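You operate a simulated robot arm through the tools that you are given. There is no shell and no other tool. Be economical: measure what you need, move in short steps, check, and stop when the job is done.

Carry out the task below with a simulated two-armed robot. There is one attempt and no reset: what you move stays moved.

JOB
Move the head to the orange work card's HEAD figure and clamp it.
Fine: switch to MANUAL and dial the figure first; free the column lever, press MOVE once, then tighten the lever. Where these are worked on the way, their far stop is far enough and under half their travel is too little: column lever.

It is judged by the outcome, as a careful person would: the job done as asked, and still so three seconds after it is handed in. It fails if anything else is knocked over, pushed out of place, dropped, spilled or broken.

ROBOT AND FRAMES
Two 7-joint arms with fingered hands on one trunk, on a base that drives. Base frame: it is fixed to the floor where the robot stands at the start and does not move with it; the origin is under the middle of the robot, x ahead of it, y to its left, z up. Readings come in m, rad, newtons and seconds.
The left shoulder is at the start at [0.03, 0.119, 1.219], the right one opposite. With the tool pointing down near the work surface each hand reaches from about 0.1 to 0.72 m from the robot's upright axis, wherever it stands, measured 20 degrees to its own side. Places, roughly: column lever [0.3, -0.6, 1.2]; fork knob [0.5, -0.2, 1.6]; head jog key [0.5, 0.1, 1.3]; head knob [0.4, 0, 1.3]; head mode switch [0.4, 0, 1.4]; head move key [0.4, 0, 1.3]; head panel [0.5, 0.1, 1.3]; head reset key [0.5, 0.1, 1.3]; head run key [0.5, 0.2, 1.3]; head stop button [0.4, -0.6, 1.3]; head stop key [0.5, 0.1, 1.3]; head teach key [0.4, 0, 1.3]; length knob [0.5, 0.2, 1.3]; lower clamp lever [0.5, -0.5, 1.3]; lower roller knob [0.5, -0.5, 1.2]; mark fork [0.6, -0.2, 1.6]. Payload 3.8 kg a hand.
The tool frame of a hand sits at the grasp point between the pads (the TCP): z along the fingers, y along the line on which they close. The tips reach 0.025 m beyond it. The gripper opens to 0.088 m. The gripper's body begins 0.029 m behind the TCP. The gripper is a hand of 4 fingers: y runs from the thumb to the fingers, the wrist lies at [-0.013, -0.106, -0.174] in the tool frame.
Orientation is that of the tool frame in the base frame, as [roll, pitch, yaw] about the fixed x, y, z axes, in that order (R = Rz(yaw) Ry(pitch) Rx(roll)). With the fingers straight down and the wrist toward the robot, the tool's x, y and z point along [0, 1, 0], [1, 0, 0] and [0, 0, -1] of the base frame.

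CONTROLS
- The arms move only by the tool apply_moves. It takes "left_targets", "right_targets" or both (then of equal length, played together; a hand with none holds still); each is a list of rows, each a list of 6 numbers: the shift along the tool's x, y, z in m, then the turn, a rotation vector about the tool's x, y, z in rad. In form: [[x, y, z, wx, wy, wz], ...]. A call has 1 to 12 rows; each row shifts and turns the commanded pose from where the row before left it, along the tool's axes as they then stand. A row lasts 0.2 s, in which the tool goes at most 0.05 m and 0.15 rad; a call with a longer step from one row to the next is refused whole. Where a pose cannot be reached the arm comes as near as it can. A force on the tool above 40 N (or 10 N above the force at the start of the call, whichever is more), or a blocked arm, ends the call early, and 0.2 s more pass. In this call time passes only in rows, and 0.2 s behind the last. It gives the time, the measured TCP pose, the force on the tool (base axes), the opening and the grip force at its end, in the units of the frame above (readings bear some noise), with the torque about the TCP (base axes, N m) and any sound that the robot's microphone picked up.
- Cameras (640 x 400 px; columns grow to the right, rows downward): "scene" is now at [0.0631, -0.0265, 1.7828]; the picture's right is [-0.30, -0.95, 0.00], its down [-0.59, 0.19, -0.78] and it looks along [0.75, -0.24, -0.62] (base axes); focal length 266 px, centre (320, 200). "left" rides on the left gripper at [-0.064, -0.083, -0.098] in its tool frame; the picture's right is [-0.62, -0.37, 0.69], its down [0.71, -0.63, 0.30] and it looks along [0.32, 0.68, 0.65] (tool axes); focal length 265 px, centre (320, 200). "right" rides on the right gripper at [0.064, -0.083, -0.098] in its tool frame; the picture's right is [-0.62, 0.37, -0.69], its down [-0.71, -0.63, 0.30] and it looks along [-0.32, 0.68, 0.65] (tool axes); focal length 265 px, centre (320, 200). There is no depth. A picture from a camera that has moved, and an enlarged one, comes with that camera's place and axes in the base frame and with its lens.
- capture(camera): a new picture of that camera. No time passes.
- slide_trunk(by): slides the trunk up (or, below 0, down) by that many m; the arms and the scene camera ride with it, the base frame stays. It gives what a move gives, with no picture.
- drive_base(legs): drives the robot by 1 to 6 legs, each [ahead, left, turn to the left] in m, m and rad, along the robot's own axes; the way and the turn of a leg run together, so that a leg with both is an arc; at most 1.5 m and 3.142 rad a leg. The arms and the cameras ride along, it lands a little off, and it stops where it bumps. It gives what a move gives.
- move_fingers(index, middle, ring, thumb_bend, thumb_turn, hand): sets how far each is bent, from 0 (flat) to 1 (curled in); at 0.3 the hand is open as for a grip, at 0.7 the pads meet at the TCP. One left out holds its place. A second passes; each finger stops where it meets its share of the squeeze, and holds until it gets a number again. It is the only way to open and close the hand. It gives what a move gives, with no picture; readings hold the bend of each and the force on the fingers (four entries, about 0 where the hand has none), thumb and palm. thumb_turn goes from beside the hand (0) to across from the fingers (1), as for a grip.
- turn_head(pan, tilt): turns the head with the scene camera to pan (to the left, within 2.094 rad either way) and tilt (down, from -0.506 to 1.204), counted from straight ahead of the robot. It gives what a move gives.
- enlarge(camera, box): a new picture of the part [left, top, right, bottom] of that camera's present view, enlarged. No time passes.
- sign_off(): hands the job in; it is judged then, once.

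Work in short steps. Places have to be worked out from the pictures, the camera data and where the tool is seen: move nearer, look again, correct. Check each grasp and each placing, and mend what went wrong. You have 120 turns and 100 pictures in all, those below and enlarged ones among them. Open the grippers and draw the arms clear of the work before you hand the job in, unless the task says otherwise; then end with one line.

The tools are called after "Call:" as a command line: name --argument value ..., lists and objects as JSON in quotes. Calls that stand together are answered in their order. apply_moves: Moves the arms, as the interface text tells. Its arguments: {"type":"object","properties":{"left_targets":{"type":"array","items":{"type":"array","items":{"type":"number"}}},"right_targets":{"type":"array","items":{"type":"array","items":{"type":"number"}}}},"required":[]} The other tools are called the same way: slide_trunk (by) slides the trunk up or down; move_fingers (index, middle, ring, thumb_bend, thumb_turn, hand) moves the fingers one by one; drive_base (legs) drives the base; turn_head (pan, tilt) turns the head that bears the scene camera; capture (camera) takes a picture; enlarge (camera, box) takes an enlarged picture of a part of a camera's view; sign_off () hands the job in.

At the start:

```text
time: 0.0
left_tcp_pos: [0.5207, -0.0063, 1.5751]
left_tcp_rot: [-3.141, -0.001, 1.571]
left_contact_force: [-0.1, 0.4, -0.5]
left_ft_torque: [0.01, 0.03, -0.02]
left_opening: 0.0878
left_grip_force: 0.1
left_shape: jaw
left_bend: [0.3, 0.3, 0.3, 0.3, 0.98]
left_finger forces: [0.1, 0.0, 0.0, 0.1, 0.1, 0.0]
right_tcp_pos: [0.3526, -0.4168, 1.6068]
right_tcp_rot: [-3.141, 0.0, 1.571]
right_contact_force: [-0.7, 0.2, -0.5]
right_ft_torque: [0.01, -0.01, 0.01]
right_opening: 0.0876
right_grip_force: 0.1
right_shape: jaw
right_bend: [0.3, 0.3, 0.3, 0.3, 0.98]
right_finger forces: [0.0, 0.1, 0.1, 0.0, 0.0, 0.0]
trunk travel left (down, up): [-0.375, 0.215]
robot x, y, heading: [0.0016, -0.001, 0.001]
head pan, tilt: [-0.305, 0.668]
```

scene: 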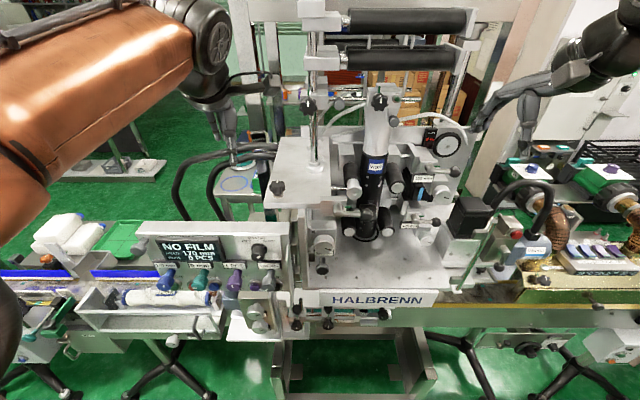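
right: 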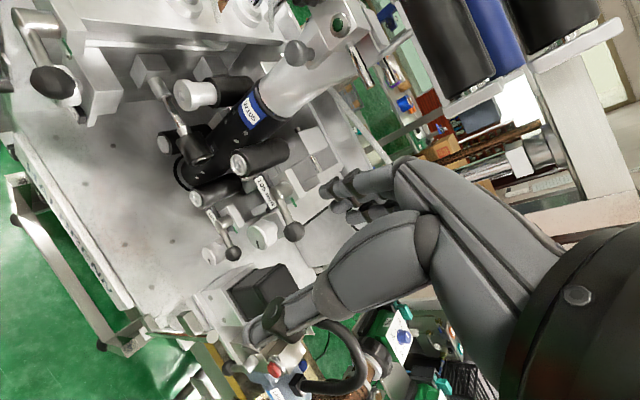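
left: 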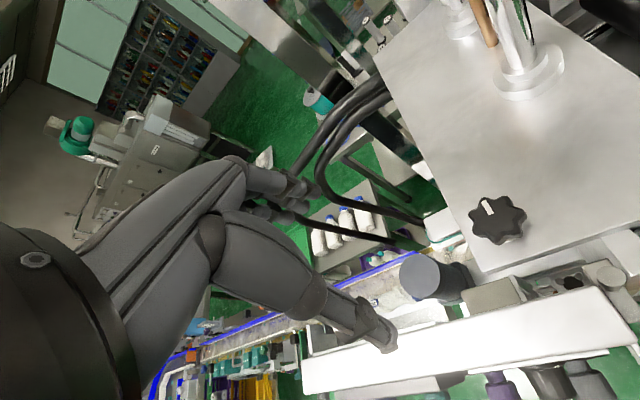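

I start by enlarging the panel area and the right-hand area to find the cards and controls.

Call:
enlarge --camera "scene" --box '[120, 210, 320, 335]'

Call:
enlarge --camera "scene" --box '[380, 110, 640, 300]'

```text
3.20 times, centred on (220, 272) of scene
camera zoom: at [0.0631, -0.0265, 1.7828], right [-0.3, -0.95, 0.0], down [-0.59, 0.19, -0.78], along [0.75, -0.24, -0.62], focal length 853 px, centre (640, -32)
```

zoom: 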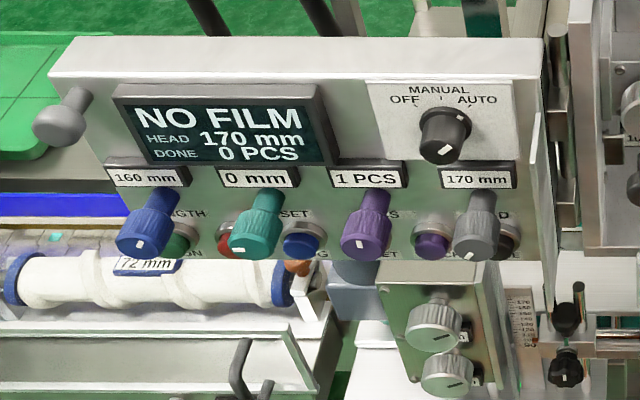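

```text
2.11 times, centred on (510, 205) of scene
camera zoom: at [0.0631, -0.0265, 1.7828], right [-0.3, -0.95, 0.0], down [-0.59, 0.19, -0.78], along [0.75, -0.24, -0.62], focal length 561 px, centre (-80, 190)
```

zoom: 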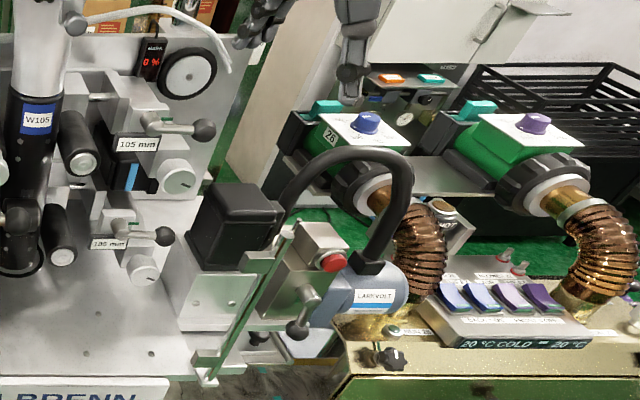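

I see panel (HEAD now 170 mm), mode switch, column lever near the red stop. I look for the orange work card by turning the head.

Call:
turn_head --pan 0.7 --tilt 0.5

Call:
capture --camera "scene"

Call:
turn_head --pan -1.1 --tilt 0.5

Call:
capture --camera "scene"

Call:
turn_head --pan -0.1 --tilt 0.1

Call:
capture --camera "scene"

```text
time: 1.3
left_tcp_pos: [0.5212, -0.0056, 1.5741]
left_tcp_rot: [3.141, 0.0, 1.574]
left_contact_force: [-0.4, 0.8, -0.3]
left_ft_torque: [-0.01, 0.01, -0.02]
left_opening: 0.0876
left_grip_force: 0.0
left_shape: jaw
left_bend: [0.3, 0.3, 0.3, 0.3, 0.98]
left_finger forces: [0.0, 0.0, 0.0, 0.1, 0.0, 0.1]
right_tcp_pos: [0.3527, -0.4164, 1.6067]
right_tcp_rot: [3.141, -0.002, 1.57]
right_contact_force: [0.2, 0.1, -1.0]
right_ft_torque: [0.02, -0.01, -0.04]
right_opening: 0.0878
right_grip_force: 0.0
right_shape: jaw
right_bend: [0.3, 0.3, 0.3, 0.3, 0.98]
right_finger forces: [0.1, 0.1, 0.0, 0.0, 0.0, 0.0]
trunk travel left (down, up): [-0.375, 0.215]
robot x, y, heading: [0.0008, -0.0041, -0.004]
head pan, tilt: [0.7, 0.499]
```

```text
94 pictures are left
camera scene: at [0.0507, 0.0579, 1.7979], right [0.64, -0.77, 0.0], down [-0.37, -0.31, -0.88], along [0.67, 0.56, -0.48], focal length 266 px, centre (320, 200)
```

scene: 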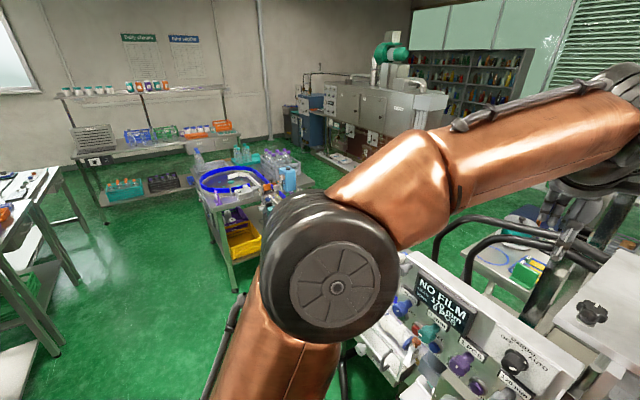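

```text
time: 3.1
left_tcp_pos: [0.5199, -0.0062, 1.5741]
left_tcp_rot: [3.141, 0.0, 1.571]
left_contact_force: [-0.1, -0.1, 0.6]
left_ft_torque: [0.02, 0.02, 0.03]
left_opening: 0.0876
left_grip_force: 0.1
left_shape: jaw
left_bend: [0.3, 0.3, 0.3, 0.3, 0.98]
left_finger forces: [0.0, 0.0, 0.1, 0.0, 0.1, 0.0]
right_tcp_pos: [0.3527, -0.417, 1.6072]
right_tcp_rot: [3.141, 0.001, 1.57]
right_contact_force: [0.0, -0.6, 0.5]
right_ft_torque: [-0.01, 0.0, 0.0]
right_opening: 0.0874
right_grip_force: 0.1
right_shape: jaw
right_bend: [0.3, 0.3, 0.3, 0.3, 0.98]
right_finger forces: [0.0, 0.0, 0.1, 0.0, 0.1, 0.0]
trunk travel left (down, up): [-0.375, 0.215]
robot x, y, heading: [0.0007, 0.0003, -0.0]
head pan, tilt: [-1.1, 0.499]
```

```text
93 pictures are left
camera scene: at [0.0224, -0.0816, 1.7979], right [-0.89, -0.45, 0.0], down [-0.22, 0.43, -0.88], along [0.4, -0.78, -0.48], focal length 266 px, centre (320, 200)
```

scene: 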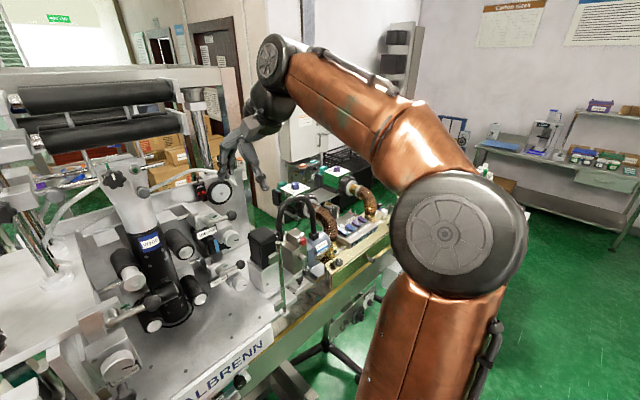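

```text
time: 4.3
left_tcp_pos: [0.5209, -0.006, 1.5747]
left_tcp_rot: [-3.141, -0.001, 1.57]
left_contact_force: [0.7, -0.5, 0.0]
left_ft_torque: [0.01, 0.0, 0.01]
left_opening: 0.0872
left_grip_force: 0.0
left_shape: jaw
left_bend: [0.3, 0.3, 0.3, 0.3, 0.98]
left_finger forces: [0.1, 0.1, 0.0, 0.0, 0.0, 0.0]
right_tcp_pos: [0.3527, -0.4164, 1.6057]
right_tcp_rot: [-3.141, 0.0, 1.57]
right_contact_force: [-0.5, -0.4, 0.6]
right_ft_torque: [0.01, -0.03, -0.01]
right_opening: 0.0874
right_grip_force: 0.0
right_shape: jaw
right_bend: [0.3, 0.3, 0.3, 0.3, 0.98]
right_finger forces: [0.1, 0.0, 0.0, 0.0, 0.0, 0.1]
trunk travel left (down, up): [-0.375, 0.215]
robot x, y, heading: [-0.0001, 0.0018, -0.001]
head pan, tilt: [-0.099, 0.099]
```

```text
92 pictures are left
camera scene: at [0.0726, -0.0098, 1.835], right [-0.1, -0.99, 0.0], down [-0.1, 0.01, -0.99], along [0.99, -0.1, -0.1], focal length 266 px, centre (320, 200)
```

scene: 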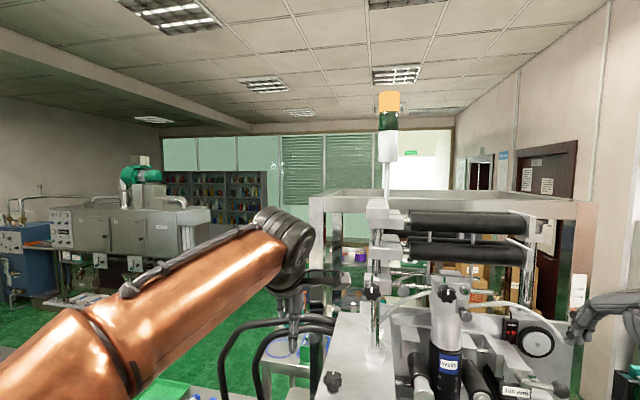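

No card yet; I enlarge the posters and look further to the sides and behind.

Call:
turn_head --pan -1.8 --tilt 0.3

Call:
capture --camera "scene"

Call:
turn_head --pan 1.7 --tilt 0.4

Call:
capture --camera "scene"

Call:
turn_head --pan -0.2 --tilt 1.1

Call:
capture --camera "scene"

```text
time: 6.1
left_tcp_pos: [0.5208, -0.0062, 1.5754]
left_tcp_rot: [3.142, -0.002, 1.571]
left_contact_force: [0.3, 0.1, -0.6]
left_ft_torque: [-0.01, -0.01, 0.02]
left_opening: 0.0875
left_grip_force: 0.1
left_shape: jaw
left_bend: [0.3, 0.3, 0.3, 0.3, 0.98]
left_finger forces: [0.0, 0.1, 0.0, 0.0, 0.0, 0.0]
right_tcp_pos: [0.3529, -0.416, 1.6065]
right_tcp_rot: [3.141, -0.001, 1.57]
right_contact_force: [-0.2, -0.3, -0.5]
right_ft_torque: [0.0, 0.04, -0.02]
right_opening: 0.0877
right_grip_force: 0.1
right_shape: jaw
right_bend: [0.3, 0.3, 0.3, 0.3, 0.98]
right_finger forces: [0.0, 0.0, 0.0, 0.0, 0.0, 0.0]
trunk travel left (down, up): [-0.375, 0.215]
robot x, y, heading: [-0.0024, -0.0017, 0.001]
head pan, tilt: [-1.799, 0.3]
```

```text
91 pictures are left
camera scene: at [-0.04, -0.0916, 1.8163], right [-0.97, 0.23, 0.0], down [0.07, 0.29, -0.96], along [-0.22, -0.93, -0.3], focal length 266 px, centre (320, 200)
```

scene: 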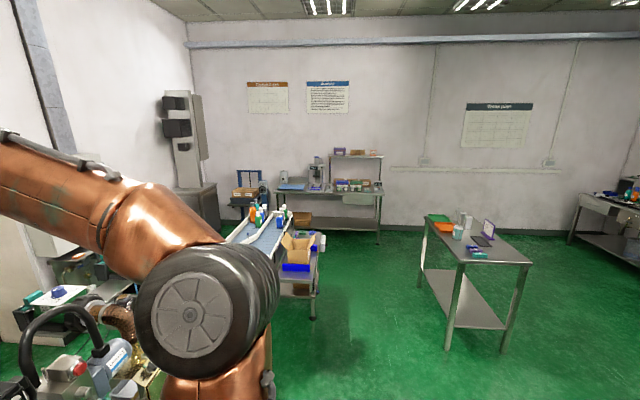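

```text
time: 9.0
left_tcp_pos: [0.5194, -0.0054, 1.5755]
left_tcp_rot: [-3.141, 0.001, 1.572]
left_contact_force: [-0.3, -0.5, 0.4]
left_ft_torque: [0.01, -0.02, 0.01]
left_opening: 0.0878
left_grip_force: 0.2
left_shape: jaw
left_bend: [0.3, 0.3, 0.3, 0.3, 0.98]
left_finger forces: [0.0, 0.0, 0.0, 0.0, 0.0, 0.1]
right_tcp_pos: [0.3535, -0.4169, 1.6066]
right_tcp_rot: [-3.141, 0.001, 1.571]
right_contact_force: [-0.3, -1.7, -0.9]
right_ft_torque: [0.0, 0.01, -0.02]
right_opening: 0.0874
right_grip_force: 0.0
right_shape: jaw
right_bend: [0.3, 0.3, 0.3, 0.3, 0.98]
right_finger forces: [0.0, 0.0, 0.0, 0.0, 0.1, 0.1]
trunk travel left (down, up): [-0.375, 0.215]
robot x, y, heading: [0.0023, 0.0027, 0.0]
head pan, tilt: [1.7, 0.4]
```

```text
90 pictures are left
camera scene: at [-0.0308, 0.0913, 1.8071], right [0.99, 0.13, 0.0], down [0.05, -0.39, -0.92], along [-0.12, 0.91, -0.39], focal length 266 px, centre (320, 200)
```

scene: 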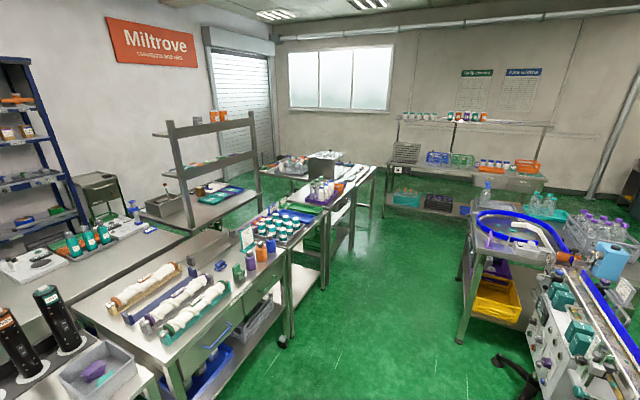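

```text
time: 10.9
left_tcp_pos: [0.521, -0.0054, 1.576]
left_tcp_rot: [3.141, 0.001, 1.572]
left_contact_force: [-0.2, 0.9, 0.2]
left_ft_torque: [-0.03, -0.04, -0.03]
left_opening: 0.0878
left_grip_force: 0.0
left_shape: jaw
left_bend: [0.3, 0.3, 0.3, 0.3, 0.98]
left_finger forces: [0.0, 0.1, 0.1, 0.1, 0.0, 0.0]
right_tcp_pos: [0.3526, -0.4156, 1.6062]
right_tcp_rot: [-3.141, 0.001, 1.571]
right_contact_force: [0.2, 0.2, -1.2]
right_ft_torque: [0.0, -0.01, -0.02]
right_opening: 0.0875
right_grip_force: 0.0
right_shape: jaw
right_bend: [0.3, 0.3, 0.3, 0.3, 0.98]
right_finger forces: [0.0, 0.0, 0.0, 0.0, 0.1, 0.0]
trunk travel left (down, up): [-0.375, 0.215]
robot x, y, heading: [-0.0028, -0.0019, -0.004]
head pan, tilt: [-0.201, 1.1]
```

```text
89 pictures are left
camera scene: at [0.0429, -0.0131, 1.7502], right [-0.2, -0.98, 0.0], down [-0.87, 0.18, -0.45], along [0.44, -0.09, -0.89], focal length 266 px, centre (320, 200)
```

scene: 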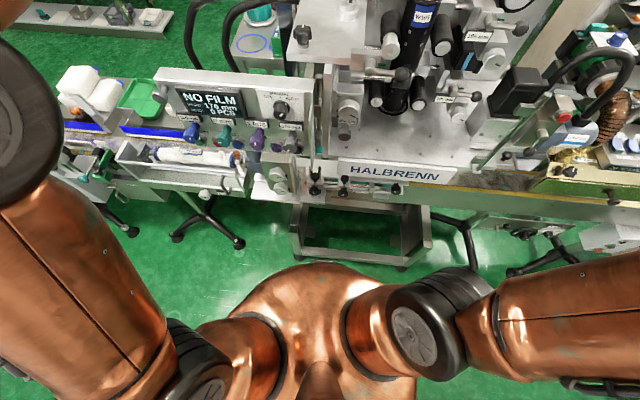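

I check the bench areas left and right in enlargement, and behind.

Call:
turn_head --pan 2.09 --tilt 0.5

Call:
capture --camera "scene"

Call:
enlarge --camera "scene" --box '[300, 180, 500, 305]'

Call:
turn_head --pan -2.09 --tilt 0.5

Call:
capture --camera "scene"

```text
time: 13.0
left_tcp_pos: [0.5205, -0.0061, 1.5761]
left_tcp_rot: [-3.139, 0.001, 1.572]
left_contact_force: [0.7, 0.6, 0.0]
left_ft_torque: [0.01, 0.0, 0.01]
left_opening: 0.0876
left_grip_force: 0.0
left_shape: jaw
left_bend: [0.3, 0.3, 0.3, 0.3, 0.98]
left_finger forces: [0.0, 0.0, 0.0, 0.0, 0.0, 0.1]
right_tcp_pos: [0.3523, -0.4159, 1.6063]
right_tcp_rot: [3.141, -0.001, 1.57]
right_contact_force: [0.3, 0.1, 0.1]
right_ft_torque: [0.0, 0.0, 0.02]
right_opening: 0.0874
right_grip_force: 0.1
right_shape: jaw
right_bend: [0.3, 0.3, 0.3, 0.3, 0.98]
right_finger forces: [0.1, 0.1, 0.1, 0.0, 0.0, 0.0]
trunk travel left (down, up): [-0.375, 0.215]
robot x, y, heading: [-0.002, -0.0016, -0.002]
head pan, tilt: [2.089, 0.499]
```

```text
88 pictures are left
camera scene: at [-0.064, 0.0785, 1.7979], right [0.87, 0.49, 0.0], down [0.24, -0.42, -0.88], along [-0.43, 0.76, -0.48], focal length 266 px, centre (320, 200)
```

scene: 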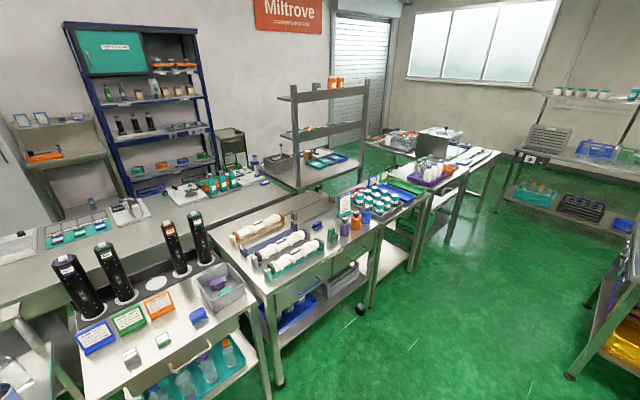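

```text
3.20 times, centred on (400, 242) of scene
camera zoom: at [-0.064, 0.0785, 1.7979], right [0.87, 0.49, 0.0], down [0.24, -0.42, -0.88], along [-0.43, 0.76, -0.48], focal length 853 px, centre (64, 64)
```

zoom: 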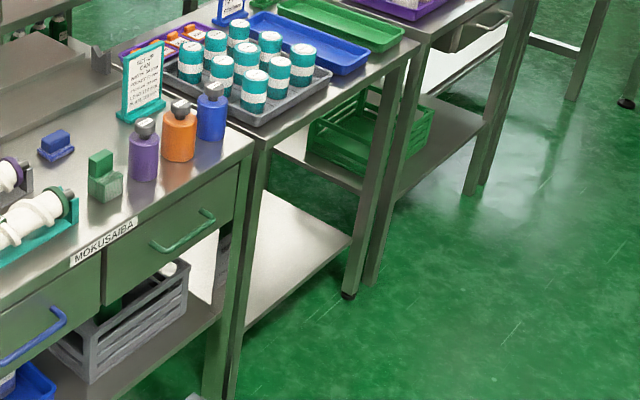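

```text
time: 16.4
left_tcp_pos: [0.5211, -0.0058, 1.5748]
left_tcp_rot: [3.141, -0.001, 1.571]
left_contact_force: [-0.6, -0.2, -0.9]
left_ft_torque: [0.01, -0.02, -0.02]
left_opening: 0.0873
left_grip_force: 0.1
left_shape: jaw
left_bend: [0.3, 0.3, 0.3, 0.3, 0.98]
left_finger forces: [0.0, 0.0, 0.0, 0.0, 0.0, 0.1]
right_tcp_pos: [0.3521, -0.4162, 1.6051]
right_tcp_rot: [3.141, 0.0, 1.572]
right_contact_force: [0.1, -0.3, -0.2]
right_ft_torque: [-0.02, -0.03, 0.0]
right_opening: 0.0876
right_grip_force: 0.1
right_shape: jaw
right_bend: [0.3, 0.3, 0.3, 0.3, 0.98]
right_finger forces: [0.0, 0.1, 0.0, 0.1, 0.0, 0.1]
trunk travel left (down, up): [-0.375, 0.215]
robot x, y, heading: [-0.0036, -0.0007, 0.003]
head pan, tilt: [-2.089, 0.499]
```

```text
86 pictures are left
camera scene: at [-0.064, -0.0797, 1.7979], right [-0.87, 0.5, 0.0], down [0.24, 0.42, -0.88], along [-0.43, -0.76, -0.48], focal length 266 px, centre (320, 200)
```

scene: 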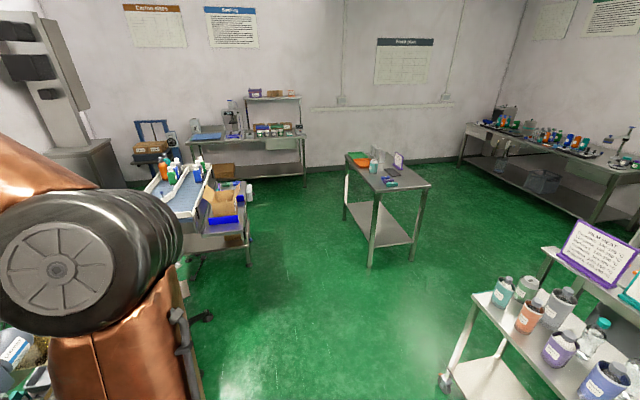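

In the left-rear view there were blue/green/orange cards on the bench; I look at those enlarged.

Call:
turn_head --pan 2.09 --tilt 0.6

Call:
enlarge --camera "scene" --box '[60, 230, 220, 330]'

Call:
enlarge --camera "scene" --box '[120, 245, 190, 290]'

```text
time: 19.8
left_tcp_pos: [0.5214, -0.0063, 1.5752]
left_tcp_rot: [3.141, 0.002, 1.571]
left_contact_force: [-0.4, 0.1, 0.0]
left_ft_torque: [0.0, 0.0, -0.01]
left_opening: 0.0876
left_grip_force: 0.0
left_shape: jaw
left_bend: [0.3, 0.3, 0.3, 0.3, 0.98]
left_finger forces: [0.0, 0.0, 0.0, 0.0, 0.0, 0.0]
right_tcp_pos: [0.353, -0.4163, 1.6068]
right_tcp_rot: [-3.141, 0.0, 1.573]
right_contact_force: [0.1, -0.2, 0.1]
right_ft_torque: [-0.03, -0.01, 0.01]
right_opening: 0.0875
right_grip_force: 0.0
right_shape: jaw
right_bend: [0.3, 0.3, 0.3, 0.3, 0.98]
right_finger forces: [0.0, 0.1, 0.0, 0.1, 0.0, 0.1]
trunk travel left (down, up): [-0.375, 0.215]
robot x, y, heading: [-0.0033, 0.0008, -0.002]
head pan, tilt: [2.089, 0.6]
```

```text
4.00 times, centred on (140, 280) of scene
camera zoom: at [-0.0627, 0.0762, 1.7889], right [0.87, 0.5, 0.0], down [0.28, -0.49, -0.83], along [-0.41, 0.72, -0.56], focal length 1066 px, centre (1040, -120)
```

zoom: 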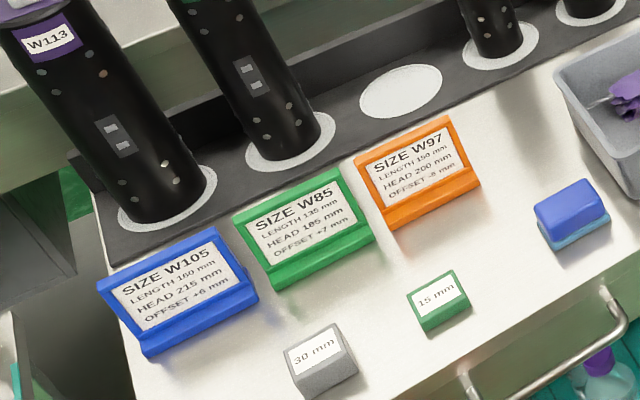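

```text
8.89 times, centred on (155, 268) of scene
camera zoom: at [-0.0627, 0.0762, 1.7889], right [0.87, 0.5, 0.0], down [0.28, -0.49, -0.83], along [-0.41, 0.72, -0.56], focal length 2369 px, centre (1787, -400)
```

zoom: 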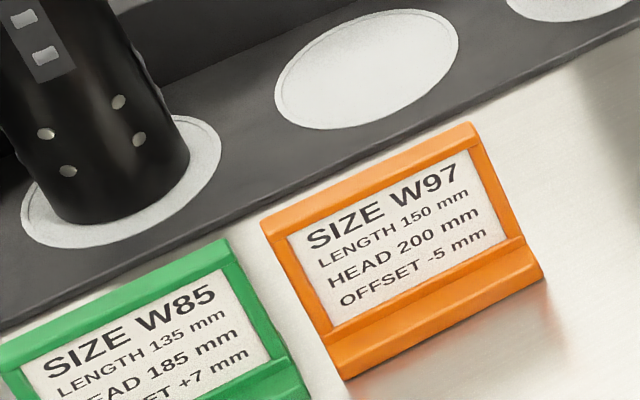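

HEAD = 200 mm on the orange card. Now I look closely at the panel.

Call:
turn_head --pan 0.1 --tilt 0.8

Call:
capture --camera "scene"

Call:
enlarge --camera "scene" --box '[220, 180, 380, 280]'

```text
time: 21.7
left_tcp_pos: [0.5213, -0.0061, 1.5749]
left_tcp_rot: [3.141, 0.002, 1.57]
left_contact_force: [0.4, 1.3, -0.4]
left_ft_torque: [0.03, -0.01, 0.0]
left_opening: 0.0874
left_grip_force: 0.0
left_shape: jaw
left_bend: [0.3, 0.3, 0.3, 0.3, 0.98]
left_finger forces: [0.0, 0.1, 0.1, 0.0, 0.1, 0.0]
right_tcp_pos: [0.3524, -0.4168, 1.6077]
right_tcp_rot: [-3.141, 0.002, 1.572]
right_contact_force: [0.4, -0.4, -0.1]
right_ft_torque: [0.02, 0.01, 0.01]
right_opening: 0.088
right_grip_force: 0.1
right_shape: jaw
right_bend: [0.3, 0.3, 0.3, 0.3, 0.98]
right_finger forces: [0.1, 0.0, 0.0, 0.0, 0.1, 0.1]
trunk travel left (down, up): [-0.375, 0.215]
robot x, y, heading: [-0.0026, 0.0002, 0.001]
head pan, tilt: [0.099, 0.799]
```

```text
83 pictures are left
camera scene: at [0.0613, 0.0075, 1.772], right [0.1, -0.99, 0.0], down [-0.71, -0.07, -0.7], along [0.69, 0.07, -0.72], focal length 266 px, centre (320, 200)
```

scene: 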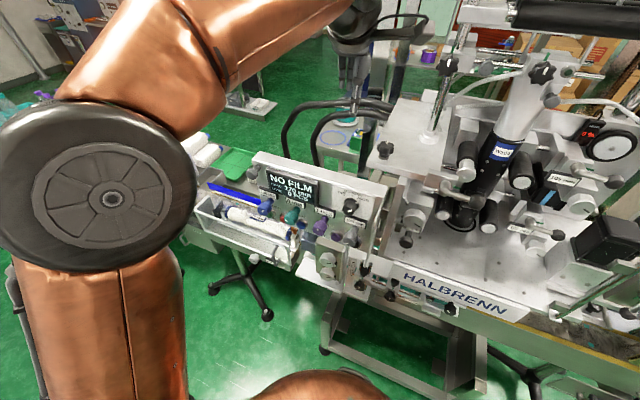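

```text
4.00 times, centred on (300, 230) of scene
camera zoom: at [0.0613, 0.0075, 1.772], right [0.1, -0.99, 0.0], down [-0.71, -0.07, -0.7], along [0.69, 0.07, -0.72], focal length 1066 px, centre (400, 80)
```

zoom: 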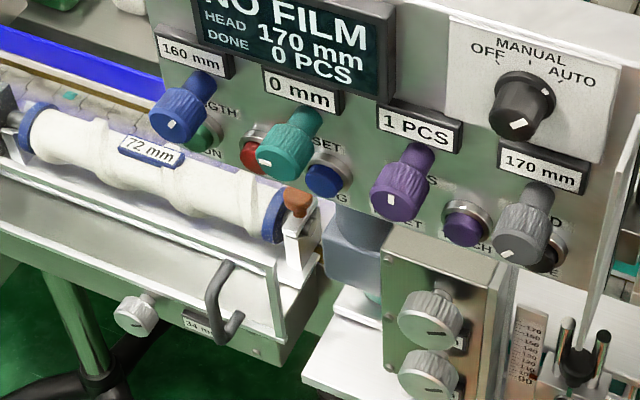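

I zoom in on the mode switch and head knob.

Call:
enlarge --camera "scene" --box '[328, 185, 384, 250]'

Call:
enlarge --camera "scene" --box '[335, 186, 375, 211]'

```text
6.15 times, centred on (356, 218) of scene
camera zoom: at [0.0613, 0.0075, 1.772], right [0.1, -0.99, 0.0], down [-0.71, -0.07, -0.7], along [0.69, 0.07, -0.72], focal length 1640 px, centre (98, 92)
```

zoom: 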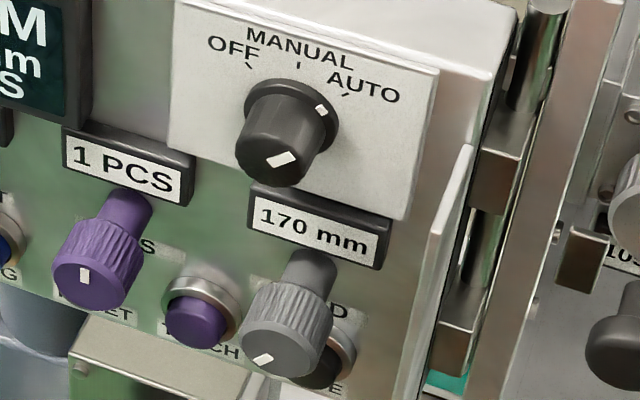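

```text
16.00 times, centred on (355, 198) of scene
camera zoom: at [0.0613, 0.0075, 1.772], right [0.1, -0.99, 0.0], down [-0.71, -0.07, -0.7], along [0.69, 0.07, -0.72], focal length 4264 px, centre (-240, 224)
```

zoom: 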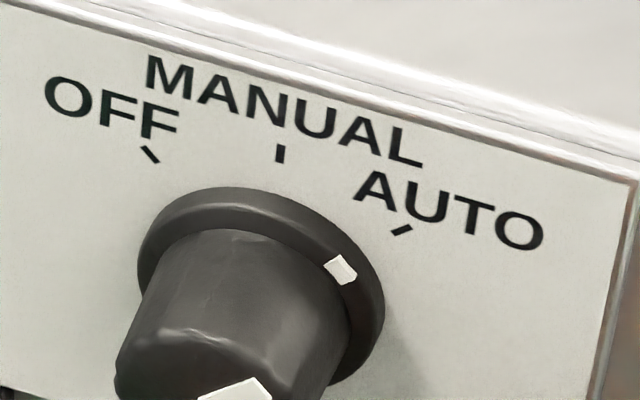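

The switch stands at AUTO (needs a turn to MANUAL), the knob figure is 170. The panel is close; I back the base 0.2 m to give the left arm room to point its fingers forward.

Call:
drive_base --legs '[[-0.2, 0, 0]]'

Call:
capture --camera "scene"

Call:
capture --camera "left"

Call:
capture --camera "right"

```text
time: 23.3
left_tcp_pos: [0.3242, -0.0046, 1.5731]
left_tcp_rot: [3.141, 0.0, 1.575]
left_contact_force: [0.4, 0.0, -0.2]
left_ft_torque: [0.0, -0.03, 0.04]
left_opening: 0.0875
left_grip_force: 0.0
left_shape: jaw
left_bend: [0.3, 0.3, 0.3, 0.3, 0.98]
left_finger forces: [0.1, 0.0, 0.0, 0.1, 0.1, 0.0]
right_tcp_pos: [0.1574, -0.4166, 1.606]
right_tcp_rot: [-3.141, 0.0, 1.577]
right_contact_force: [0.5, 0.3, -0.1]
right_ft_torque: [-0.01, 0.0, 0.02]
right_opening: 0.0877
right_grip_force: 0.1
right_shape: jaw
right_bend: [0.3, 0.3, 0.3, 0.3, 0.98]
right_finger forces: [0.0, 0.0, 0.1, 0.1, 0.0, 0.0]
trunk travel left (down, up): [-0.375, 0.215]
robot x, y, heading: [-0.2013, -0.0005, 0.004]
head pan, tilt: [0.099, 0.799]
```

```text
79 pictures are left
camera scene: at [-0.1358, 0.0073, 1.7719], right [0.1, -0.99, 0.0], down [-0.71, -0.07, -0.7], along [0.69, 0.07, -0.72], focal length 266 px, centre (320, 200)
```

scene: 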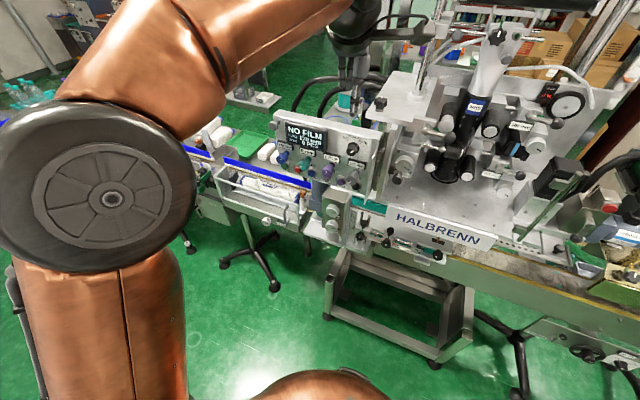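

```text
78 pictures are left
camera left: at [0.2405, -0.0694, 1.6729], right [-0.37, -0.62, -0.69], down [-0.63, 0.71, -0.3], along [0.68, 0.33, -0.65], focal length 265 px, centre (320, 200)
```

left: 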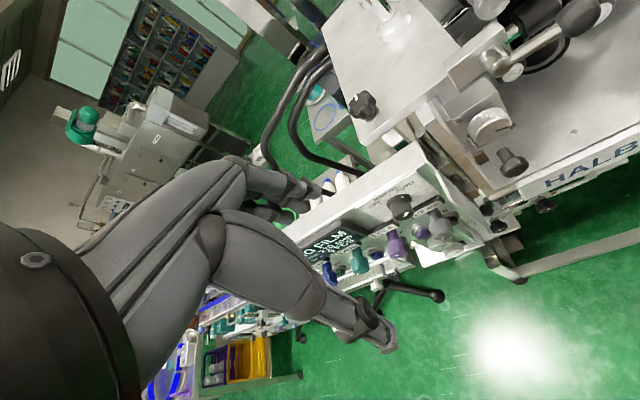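

```text
77 pictures are left
camera right: at [0.0735, -0.3512, 1.7047], right [0.37, -0.62, 0.69], down [-0.63, -0.72, -0.3], along [0.68, -0.32, -0.65], focal length 265 px, centre (320, 200)
```

right: 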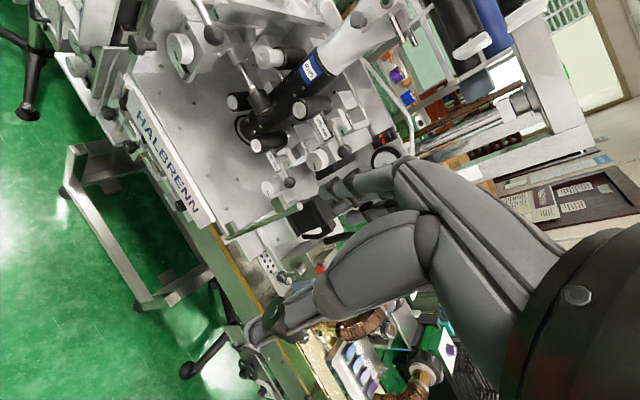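

Triangulation puts the switch near [0.42, -0.015, 1.383]. I rotate the left hand so the fingers point forward, well in front of and above the panel.

Call:
apply_moves --left_targets '[[0, 0, 0, -0.143, 0, 0], [0, 0, 0, -0.143, 0, 0], [0, 0, 0, -0.143, 0, 0], [0, 0, 0, -0.143, 0, 0], [0, 0, 0, -0.143, 0, 0], [0, 0, 0, -0.143, 0, 0], [0, 0, 0, -0.143, 0, 0], [0, 0, 0, -0.143, 0, 0], [0, 0, 0, -0.143, 0, 0], [0, 0, 0, -0.143, 0, 0], [0, 0, 0, -0.141, 0, 0]]'

Call:
capture --camera "scene"

Call:
capture --camera "left"

```text
time: 25.7
left_tcp_pos: [0.3244, -0.0062, 1.5747]
left_tcp_rot: [1.57, -0.001, 1.574]
left_contact_force: [-1.0, 0.6, 0.2]
left_ft_torque: [-0.02, -0.01, 0.04]
left_opening: 0.0877
left_grip_force: 0.1
left_shape: jaw
left_bend: [0.3, 0.3, 0.3, 0.3, 0.98]
left_finger forces: [0.1, 0.0, 0.0, 0.1, 0.0, 0.1]
right_tcp_pos: [0.1572, -0.4165, 1.6064]
right_tcp_rot: [-3.141, -0.002, 1.576]
right_contact_force: [0.6, -0.8, 0.5]
right_ft_torque: [0.01, 0.01, -0.03]
right_opening: 0.0878
right_grip_force: 0.0
right_shape: jaw
right_bend: [0.3, 0.3, 0.3, 0.3, 0.98]
right_finger forces: [0.1, 0.1, 0.0, 0.0, 0.1, 0.0]
trunk travel left (down, up): [-0.375, 0.215]
robot x, y, heading: [-0.196, 0.0006, 0.007]
head pan, tilt: [0.099, 0.799]
```

```text
76 pictures are left
camera scene: at [-0.1361, 0.0054, 1.772], right [0.1, -0.99, 0.0], down [-0.71, -0.07, -0.7], along [0.69, 0.07, -0.72], focal length 266 px, centre (320, 200)
```

scene: 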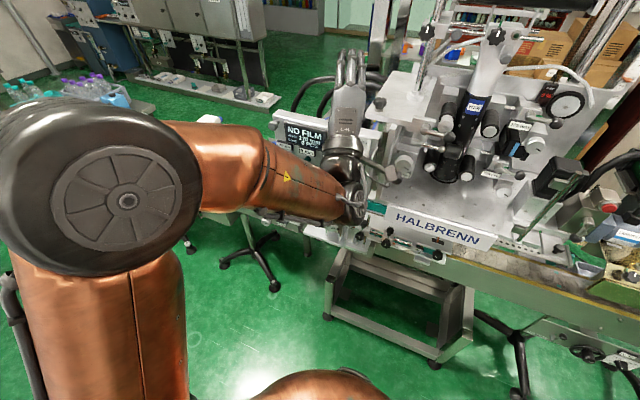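

```text
75 pictures are left
camera left: at [0.2251, -0.0708, 1.4912], right [0.7, -0.62, -0.37], down [0.3, 0.72, -0.63], along [0.65, 0.33, 0.69], focal length 265 px, centre (320, 200)
```

left: 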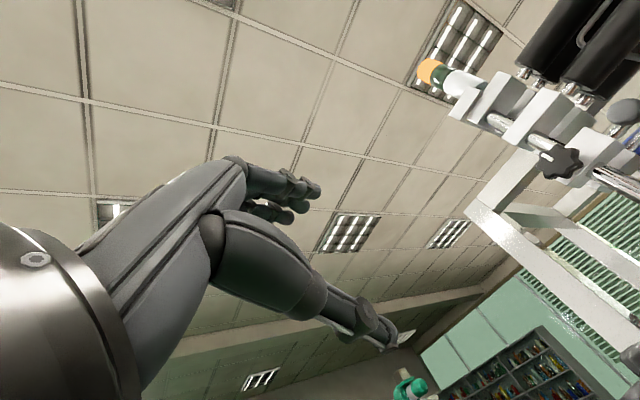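

The hand works; but this roll blocks the view. I roll it so the wrist is to the left (x up), then yaw to face the panel squarely, and curl index and ring for a thumb–middle pinch.

Call:
apply_moves --left_targets '[[0, 0, 0, 0, 0, 0.143], [0, 0, 0, 0, 0, 0.143], [0, 0, 0, 0, 0, 0.143], [0, 0, 0, 0, 0, 0.143], [0, 0, 0, 0, 0, 0.143], [0, 0, 0, 0, 0, 0.143], [0, 0, 0, 0, 0, 0.143], [0, 0, 0, 0, 0, 0.143], [0, 0, 0, 0, 0, 0.143], [0, 0, 0, 0, 0, 0.143], [0, 0, 0, 0, 0, 0.141]]'

Call:
apply_moves --left_targets '[[0, 0, 0, -0.13, 0, 0], [0, 0, 0, -0.13, 0, 0]]'

Call:
move_fingers --hand "left" --index 1.0 --ring 1.0

Call:
capture --camera "scene"

Call:
capture --camera "left"

```text
time: 27.5
left_tcp_pos: [0.3316, -0.0874, 1.4293]
left_tcp_rot: [1.641, -1.035, 1.664]
left_contact_force: [-0.7, 0.2, 0.5]
left_ft_torque: [0.04, 0.01, -0.01]
left_opening: 0.0877
left_grip_force: 0.0
left_shape: jaw
left_bend: [0.3, 0.3, 0.3, 0.3, 0.98]
left_finger forces: [0.0, 0.0, 0.0, 0.0, 0.0, 0.1]
left hand out of reach, approached as far as the arm can: row 3, 4, 5, 6, 7, 8, 9
right_tcp_pos: [0.155, -0.4158, 1.6092]
right_tcp_rot: [3.133, -0.001, 1.573]
right_contact_force: [0.6, 0.1, 0.2]
right_ft_torque: [-0.03, 0.01, 0.0]
right_opening: 0.0876
right_grip_force: 0.1
right_shape: jaw
right_bend: [0.3, 0.3, 0.3, 0.3, 0.98]
right_finger forces: [0.0, 0.1, 0.0, 0.0, 0.0, 0.1]
trunk travel left (down, up): [-0.375, 0.215]
robot x, y, heading: [-0.2001, -0.0039, 0.008]
head pan, tilt: [0.099, 0.799]
stopped in row 9 (left hand): the arm was blocked; the commanded pose is now the measured one
```

```text
time: 28.1
left_tcp_pos: [0.3314, -0.0959, 1.4152]
left_tcp_rot: [1.366, -1.033, 1.678]
left_contact_force: [-0.4, 1.2, -0.3]
left_ft_torque: [0.02, -0.01, -0.01]
left_opening: 0.0878
left_grip_force: 0.0
left_shape: jaw
left_bend: [0.3, 0.3, 0.3, 0.3, 0.98]
left_finger forces: [0.1, 0.0, 0.0, 0.0, 0.0, 0.0]
left hand out of reach, approached as far as the arm can: row 1, 2
right_tcp_pos: [0.1559, -0.4154, 1.6086]
right_tcp_rot: [3.137, -0.001, 1.573]
right_contact_force: [0.7, -0.2, 0.3]
right_ft_torque: [-0.01, 0.0, -0.02]
right_opening: 0.0875
right_grip_force: 0.1
right_shape: jaw
right_bend: [0.3, 0.3, 0.3, 0.3, 0.98]
right_finger forces: [0.1, 0.0, 0.0, 0.0, 0.0, 0.1]
trunk travel left (down, up): [-0.375, 0.215]
robot x, y, heading: [-0.1964, -0.0029, 0.006]
head pan, tilt: [0.099, 0.799]
```

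```text
time: 29.1
left_tcp_pos: [0.3289, -0.0979, 1.4157]
left_tcp_rot: [1.369, -1.035, 1.675]
left_contact_force: [-0.3, 0.5, -0.3]
left_ft_torque: [0.0, -0.02, 0.0]
left_opening: 0.0529
left_grip_force: 0.0
left_shape: fingers
left_bend: [1.0, 0.3, 1.0, 0.3, 0.98]
left_finger forces: [0.0, 0.0, 0.0, 0.0, 0.1, 0.1]
right_tcp_pos: [0.1559, -0.4153, 1.6097]
right_tcp_rot: [3.135, -0.002, 1.572]
right_contact_force: [-0.6, -0.9, 0.1]
right_ft_torque: [-0.01, 0.01, 0.01]
right_opening: 0.0877
right_grip_force: 0.1
right_shape: jaw
right_bend: [0.3, 0.3, 0.3, 0.3, 0.98]
right_finger forces: [0.0, 0.0, 0.1, 0.0, 0.0, 0.0]
trunk travel left (down, up): [-0.375, 0.215]
robot x, y, heading: [-0.196, -0.0005, 0.005]
head pan, tilt: [0.099, 0.799]
```

```text
74 pictures are left
camera scene: at [-0.136, 0.0072, 1.7719], right [0.1, -0.99, 0.0], down [-0.71, -0.07, -0.7], along [0.69, 0.07, -0.72], focal length 266 px, centre (320, 200)
```

scene: 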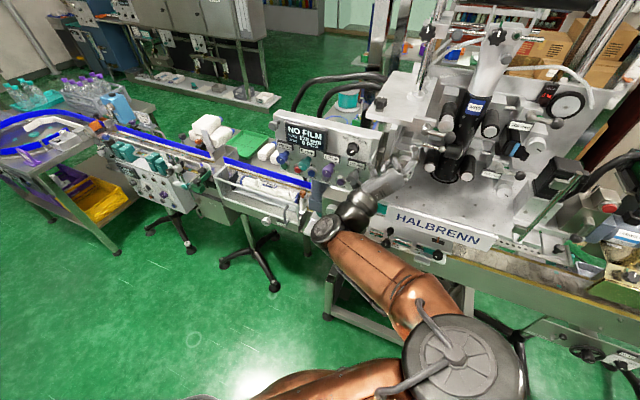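

```text
73 pictures are left
camera left: at [0.2442, -0.0521, 1.3085], right [0.76, -0.05, -0.65], down [0.33, 0.88, 0.33], along [0.56, -0.47, 0.69], focal length 265 px, centre (320, 200)
```

left: 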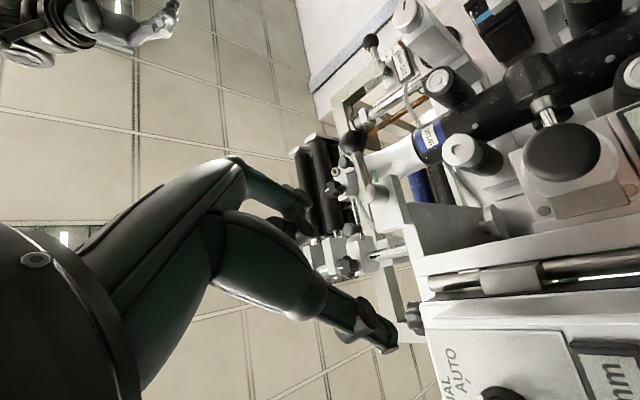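

The arm flipped its elbow inward when it couldn't hold the pose, but nothing was touched. I move the hand left and back in front of the panel while partly undoing the roll.

Call:
apply_moves --left_targets '[[0, 0, -0.03, 0, 0, 0], [0.024, -0.038, 0, 0, 0, 0], [0.024, -0.038, 0, 0, 0, 0]]'

Call:
capture --camera "left"

Call:
capture --camera "scene"

```text
time: 29.9
left_tcp_pos: [0.2971, -0.0283, 1.3815]
left_tcp_rot: [1.363, -1.029, 1.684]
left_contact_force: [0.4, -1.5, 0.4]
left_ft_torque: [-0.01, -0.02, -0.02]
left_opening: 0.0528
left_grip_force: 0.0
left_shape: fingers
left_bend: [1.0, 0.3, 1.0, 0.3, 0.98]
left_finger forces: [0.0, 0.0, 0.1, 0.1, 0.1, 0.0]
left hand out of reach, approached as far as the arm can: row 2, 3
right_tcp_pos: [0.1552, -0.4168, 1.6086]
right_tcp_rot: [3.135, 0.0, 1.571]
right_contact_force: [-0.1, 0.0, 0.9]
right_ft_torque: [0.01, 0.03, 0.0]
right_opening: 0.0876
right_grip_force: 0.0
right_shape: jaw
right_bend: [0.3, 0.3, 0.3, 0.3, 0.98]
right_finger forces: [0.0, 0.1, 0.0, 0.0, 0.1, 0.0]
trunk travel left (down, up): [-0.375, 0.215]
robot x, y, heading: [-0.1987, -0.004, 0.004]
head pan, tilt: [0.099, 0.799]
```

```text
72 pictures are left
camera left: at [0.2113, 0.0164, 1.2742], right [0.76, -0.05, -0.64], down [0.33, 0.89, 0.33], along [0.55, -0.46, 0.69], focal length 265 px, centre (320, 200)
```

left: 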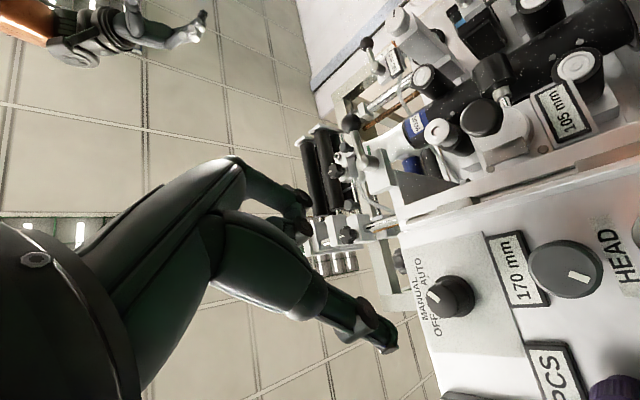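

```text
71 pictures are left
camera scene: at [-0.1351, 0.0078, 1.7719], right [0.1, -0.99, 0.0], down [-0.71, -0.07, -0.7], along [0.69, 0.07, -0.72], focal length 266 px, centre (320, 200)
```

scene: 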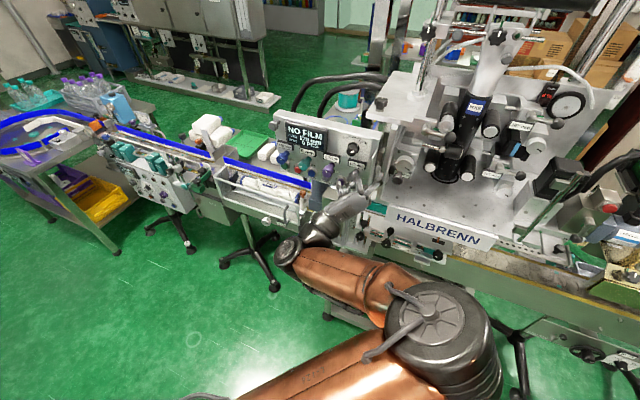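

The hand camera sees the switch well; it agrees with [0.42,-0.015,1.378]. I square the tool to the panel and move in front of the switch, staying 5 cm off.

Call:
apply_moves --left_targets '[[0, 0, 0, -0.058, -0.092, 0], [0, 0, 0, -0.058, -0.092, 0], [0.009, -0.019, 0.028, 0, 0, 0], [0.009, -0.019, 0.028, 0, 0, 0]]'

Call:
capture --camera "left"

```text
time: 30.9
left_tcp_pos: [0.3192, -0.0743, 1.2727]
left_tcp_rot: [1.562, -1.052, 1.32]
left_contact_force: [0.9, -0.8, 0.0]
left_ft_torque: [0.02, 0.01, 0.0]
left_opening: 0.0525
left_grip_force: 0.0
left_shape: fingers
left_bend: [1.0, 0.3, 1.0, 0.3, 0.98]
left_finger forces: [0.0, 0.0, 0.0, 0.0, 0.0, 0.0]
left hand out of reach, approached as far as the arm can: row 1, 2, 3, 4
right_tcp_pos: [0.1555, -0.4168, 1.6086]
right_tcp_rot: [3.135, -0.002, 1.571]
right_contact_force: [-0.6, 0.8, -0.1]
right_ft_torque: [0.01, 0.01, 0.0]
right_opening: 0.0876
right_grip_force: 0.1
right_shape: jaw
right_bend: [0.3, 0.3, 0.3, 0.3, 0.98]
right_finger forces: [0.0, 0.0, 0.1, 0.0, 0.1, 0.0]
trunk travel left (down, up): [-0.375, 0.215]
robot x, y, heading: [-0.1989, 0.0025, 0.003]
head pan, tilt: [0.099, 0.799]
```

```text
70 pictures are left
camera left: at [0.2348, -0.0108, 1.1748], right [0.68, -0.16, -0.72], down [0.52, 0.79, 0.31], along [0.52, -0.58, 0.62], focal length 265 px, centre (320, 200)
```

left: 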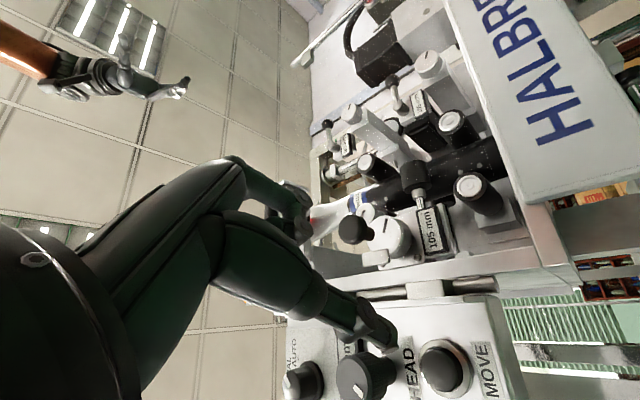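

This elbow-in posture runs out of reach. I back the base off another 0.15 m, then roll the hand back to y-up to recover the elbow posture.

Call:
drive_base --legs '[[-0.15, 0, 0]]'

Call:
apply_moves --left_targets '[[0.02, 0, 0, 0, 0, -0.14], [0.02, 0, 0, 0, 0, -0.14], [0.02, 0, 0, 0, 0, -0.14], [0.02, 0, 0, 0, 0, -0.14], [0.02, 0, 0, 0, 0, -0.14], [0.02, 0, 0, 0, 0, -0.14], [0, 0.04, 0, 0, 0, -0.14], [0, 0.04, 0, 0, 0, -0.14]]'

Call:
capture --camera "scene"

```text
time: 32.3
left_tcp_pos: [0.167, -0.0769, 1.2727]
left_tcp_rot: [1.561, -1.053, 1.32]
left_contact_force: [0.2, 0.3, 0.1]
left_ft_torque: [0.0, 0.01, -0.02]
left_opening: 0.0528
left_grip_force: 0.1
left_shape: fingers
left_bend: [1.0, 0.3, 1.0, 0.3, 0.98]
left_finger forces: [0.0, 0.0, 0.0, 0.1, 0.0, 0.0]
right_tcp_pos: [0.0015, -0.4174, 1.6074]
right_tcp_rot: [3.136, -0.002, 1.57]
right_contact_force: [0.2, 0.3, -1.0]
right_ft_torque: [-0.01, 0.0, -0.01]
right_opening: 0.0876
right_grip_force: 0.1
right_shape: jaw
right_bend: [0.3, 0.3, 0.3, 0.3, 0.98]
right_finger forces: [0.1, 0.0, 0.0, 0.0, 0.0, 0.0]
trunk travel left (down, up): [-0.375, 0.215]
robot x, y, heading: [-0.3495, -0.0028, -0.001]
head pan, tilt: [0.099, 0.799]
```

```text
time: 34.1
left_tcp_pos: [0.1602, -0.1066, 1.3986]
left_tcp_rot: [1.566, 0.069, 1.312]
left_contact_force: [0.0, 0.6, 0.2]
left_ft_torque: [-0.02, 0.03, 0.0]
left_opening: 0.0527
left_grip_force: 0.0
left_shape: fingers
left_bend: [1.0, 0.3, 1.0, 0.3, 0.98]
left_finger forces: [0.0, 0.0, 0.0, 0.0, 0.1, 0.1]
left hand out of reach, approached as far as the arm can: row 1, 2, 3, 4, 5, 6
right_tcp_pos: [0.0016, -0.4167, 1.6093]
right_tcp_rot: [3.136, -0.001, 1.57]
right_contact_force: [-0.1, 0.4, -0.5]
right_ft_torque: [-0.04, 0.02, 0.01]
right_opening: 0.0874
right_grip_force: 0.1
right_shape: jaw
right_bend: [0.3, 0.3, 0.3, 0.3, 0.98]
right_finger forces: [0.1, 0.1, 0.0, 0.0, 0.1, 0.0]
trunk travel left (down, up): [-0.375, 0.215]
robot x, y, heading: [-0.354, -0.0031, 0.002]
head pan, tilt: [0.099, 0.799]
```

```text
69 pictures are left
camera scene: at [-0.2884, 0.0076, 1.772], right [0.1, -0.99, 0.0], down [-0.71, -0.07, -0.7], along [0.69, 0.07, -0.72], focal length 266 px, centre (320, 200)
```

scene: 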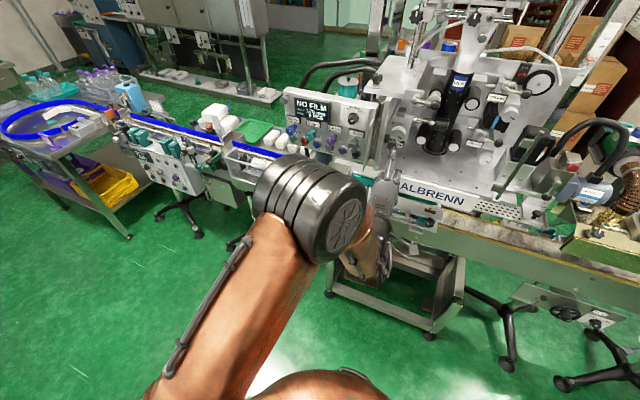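

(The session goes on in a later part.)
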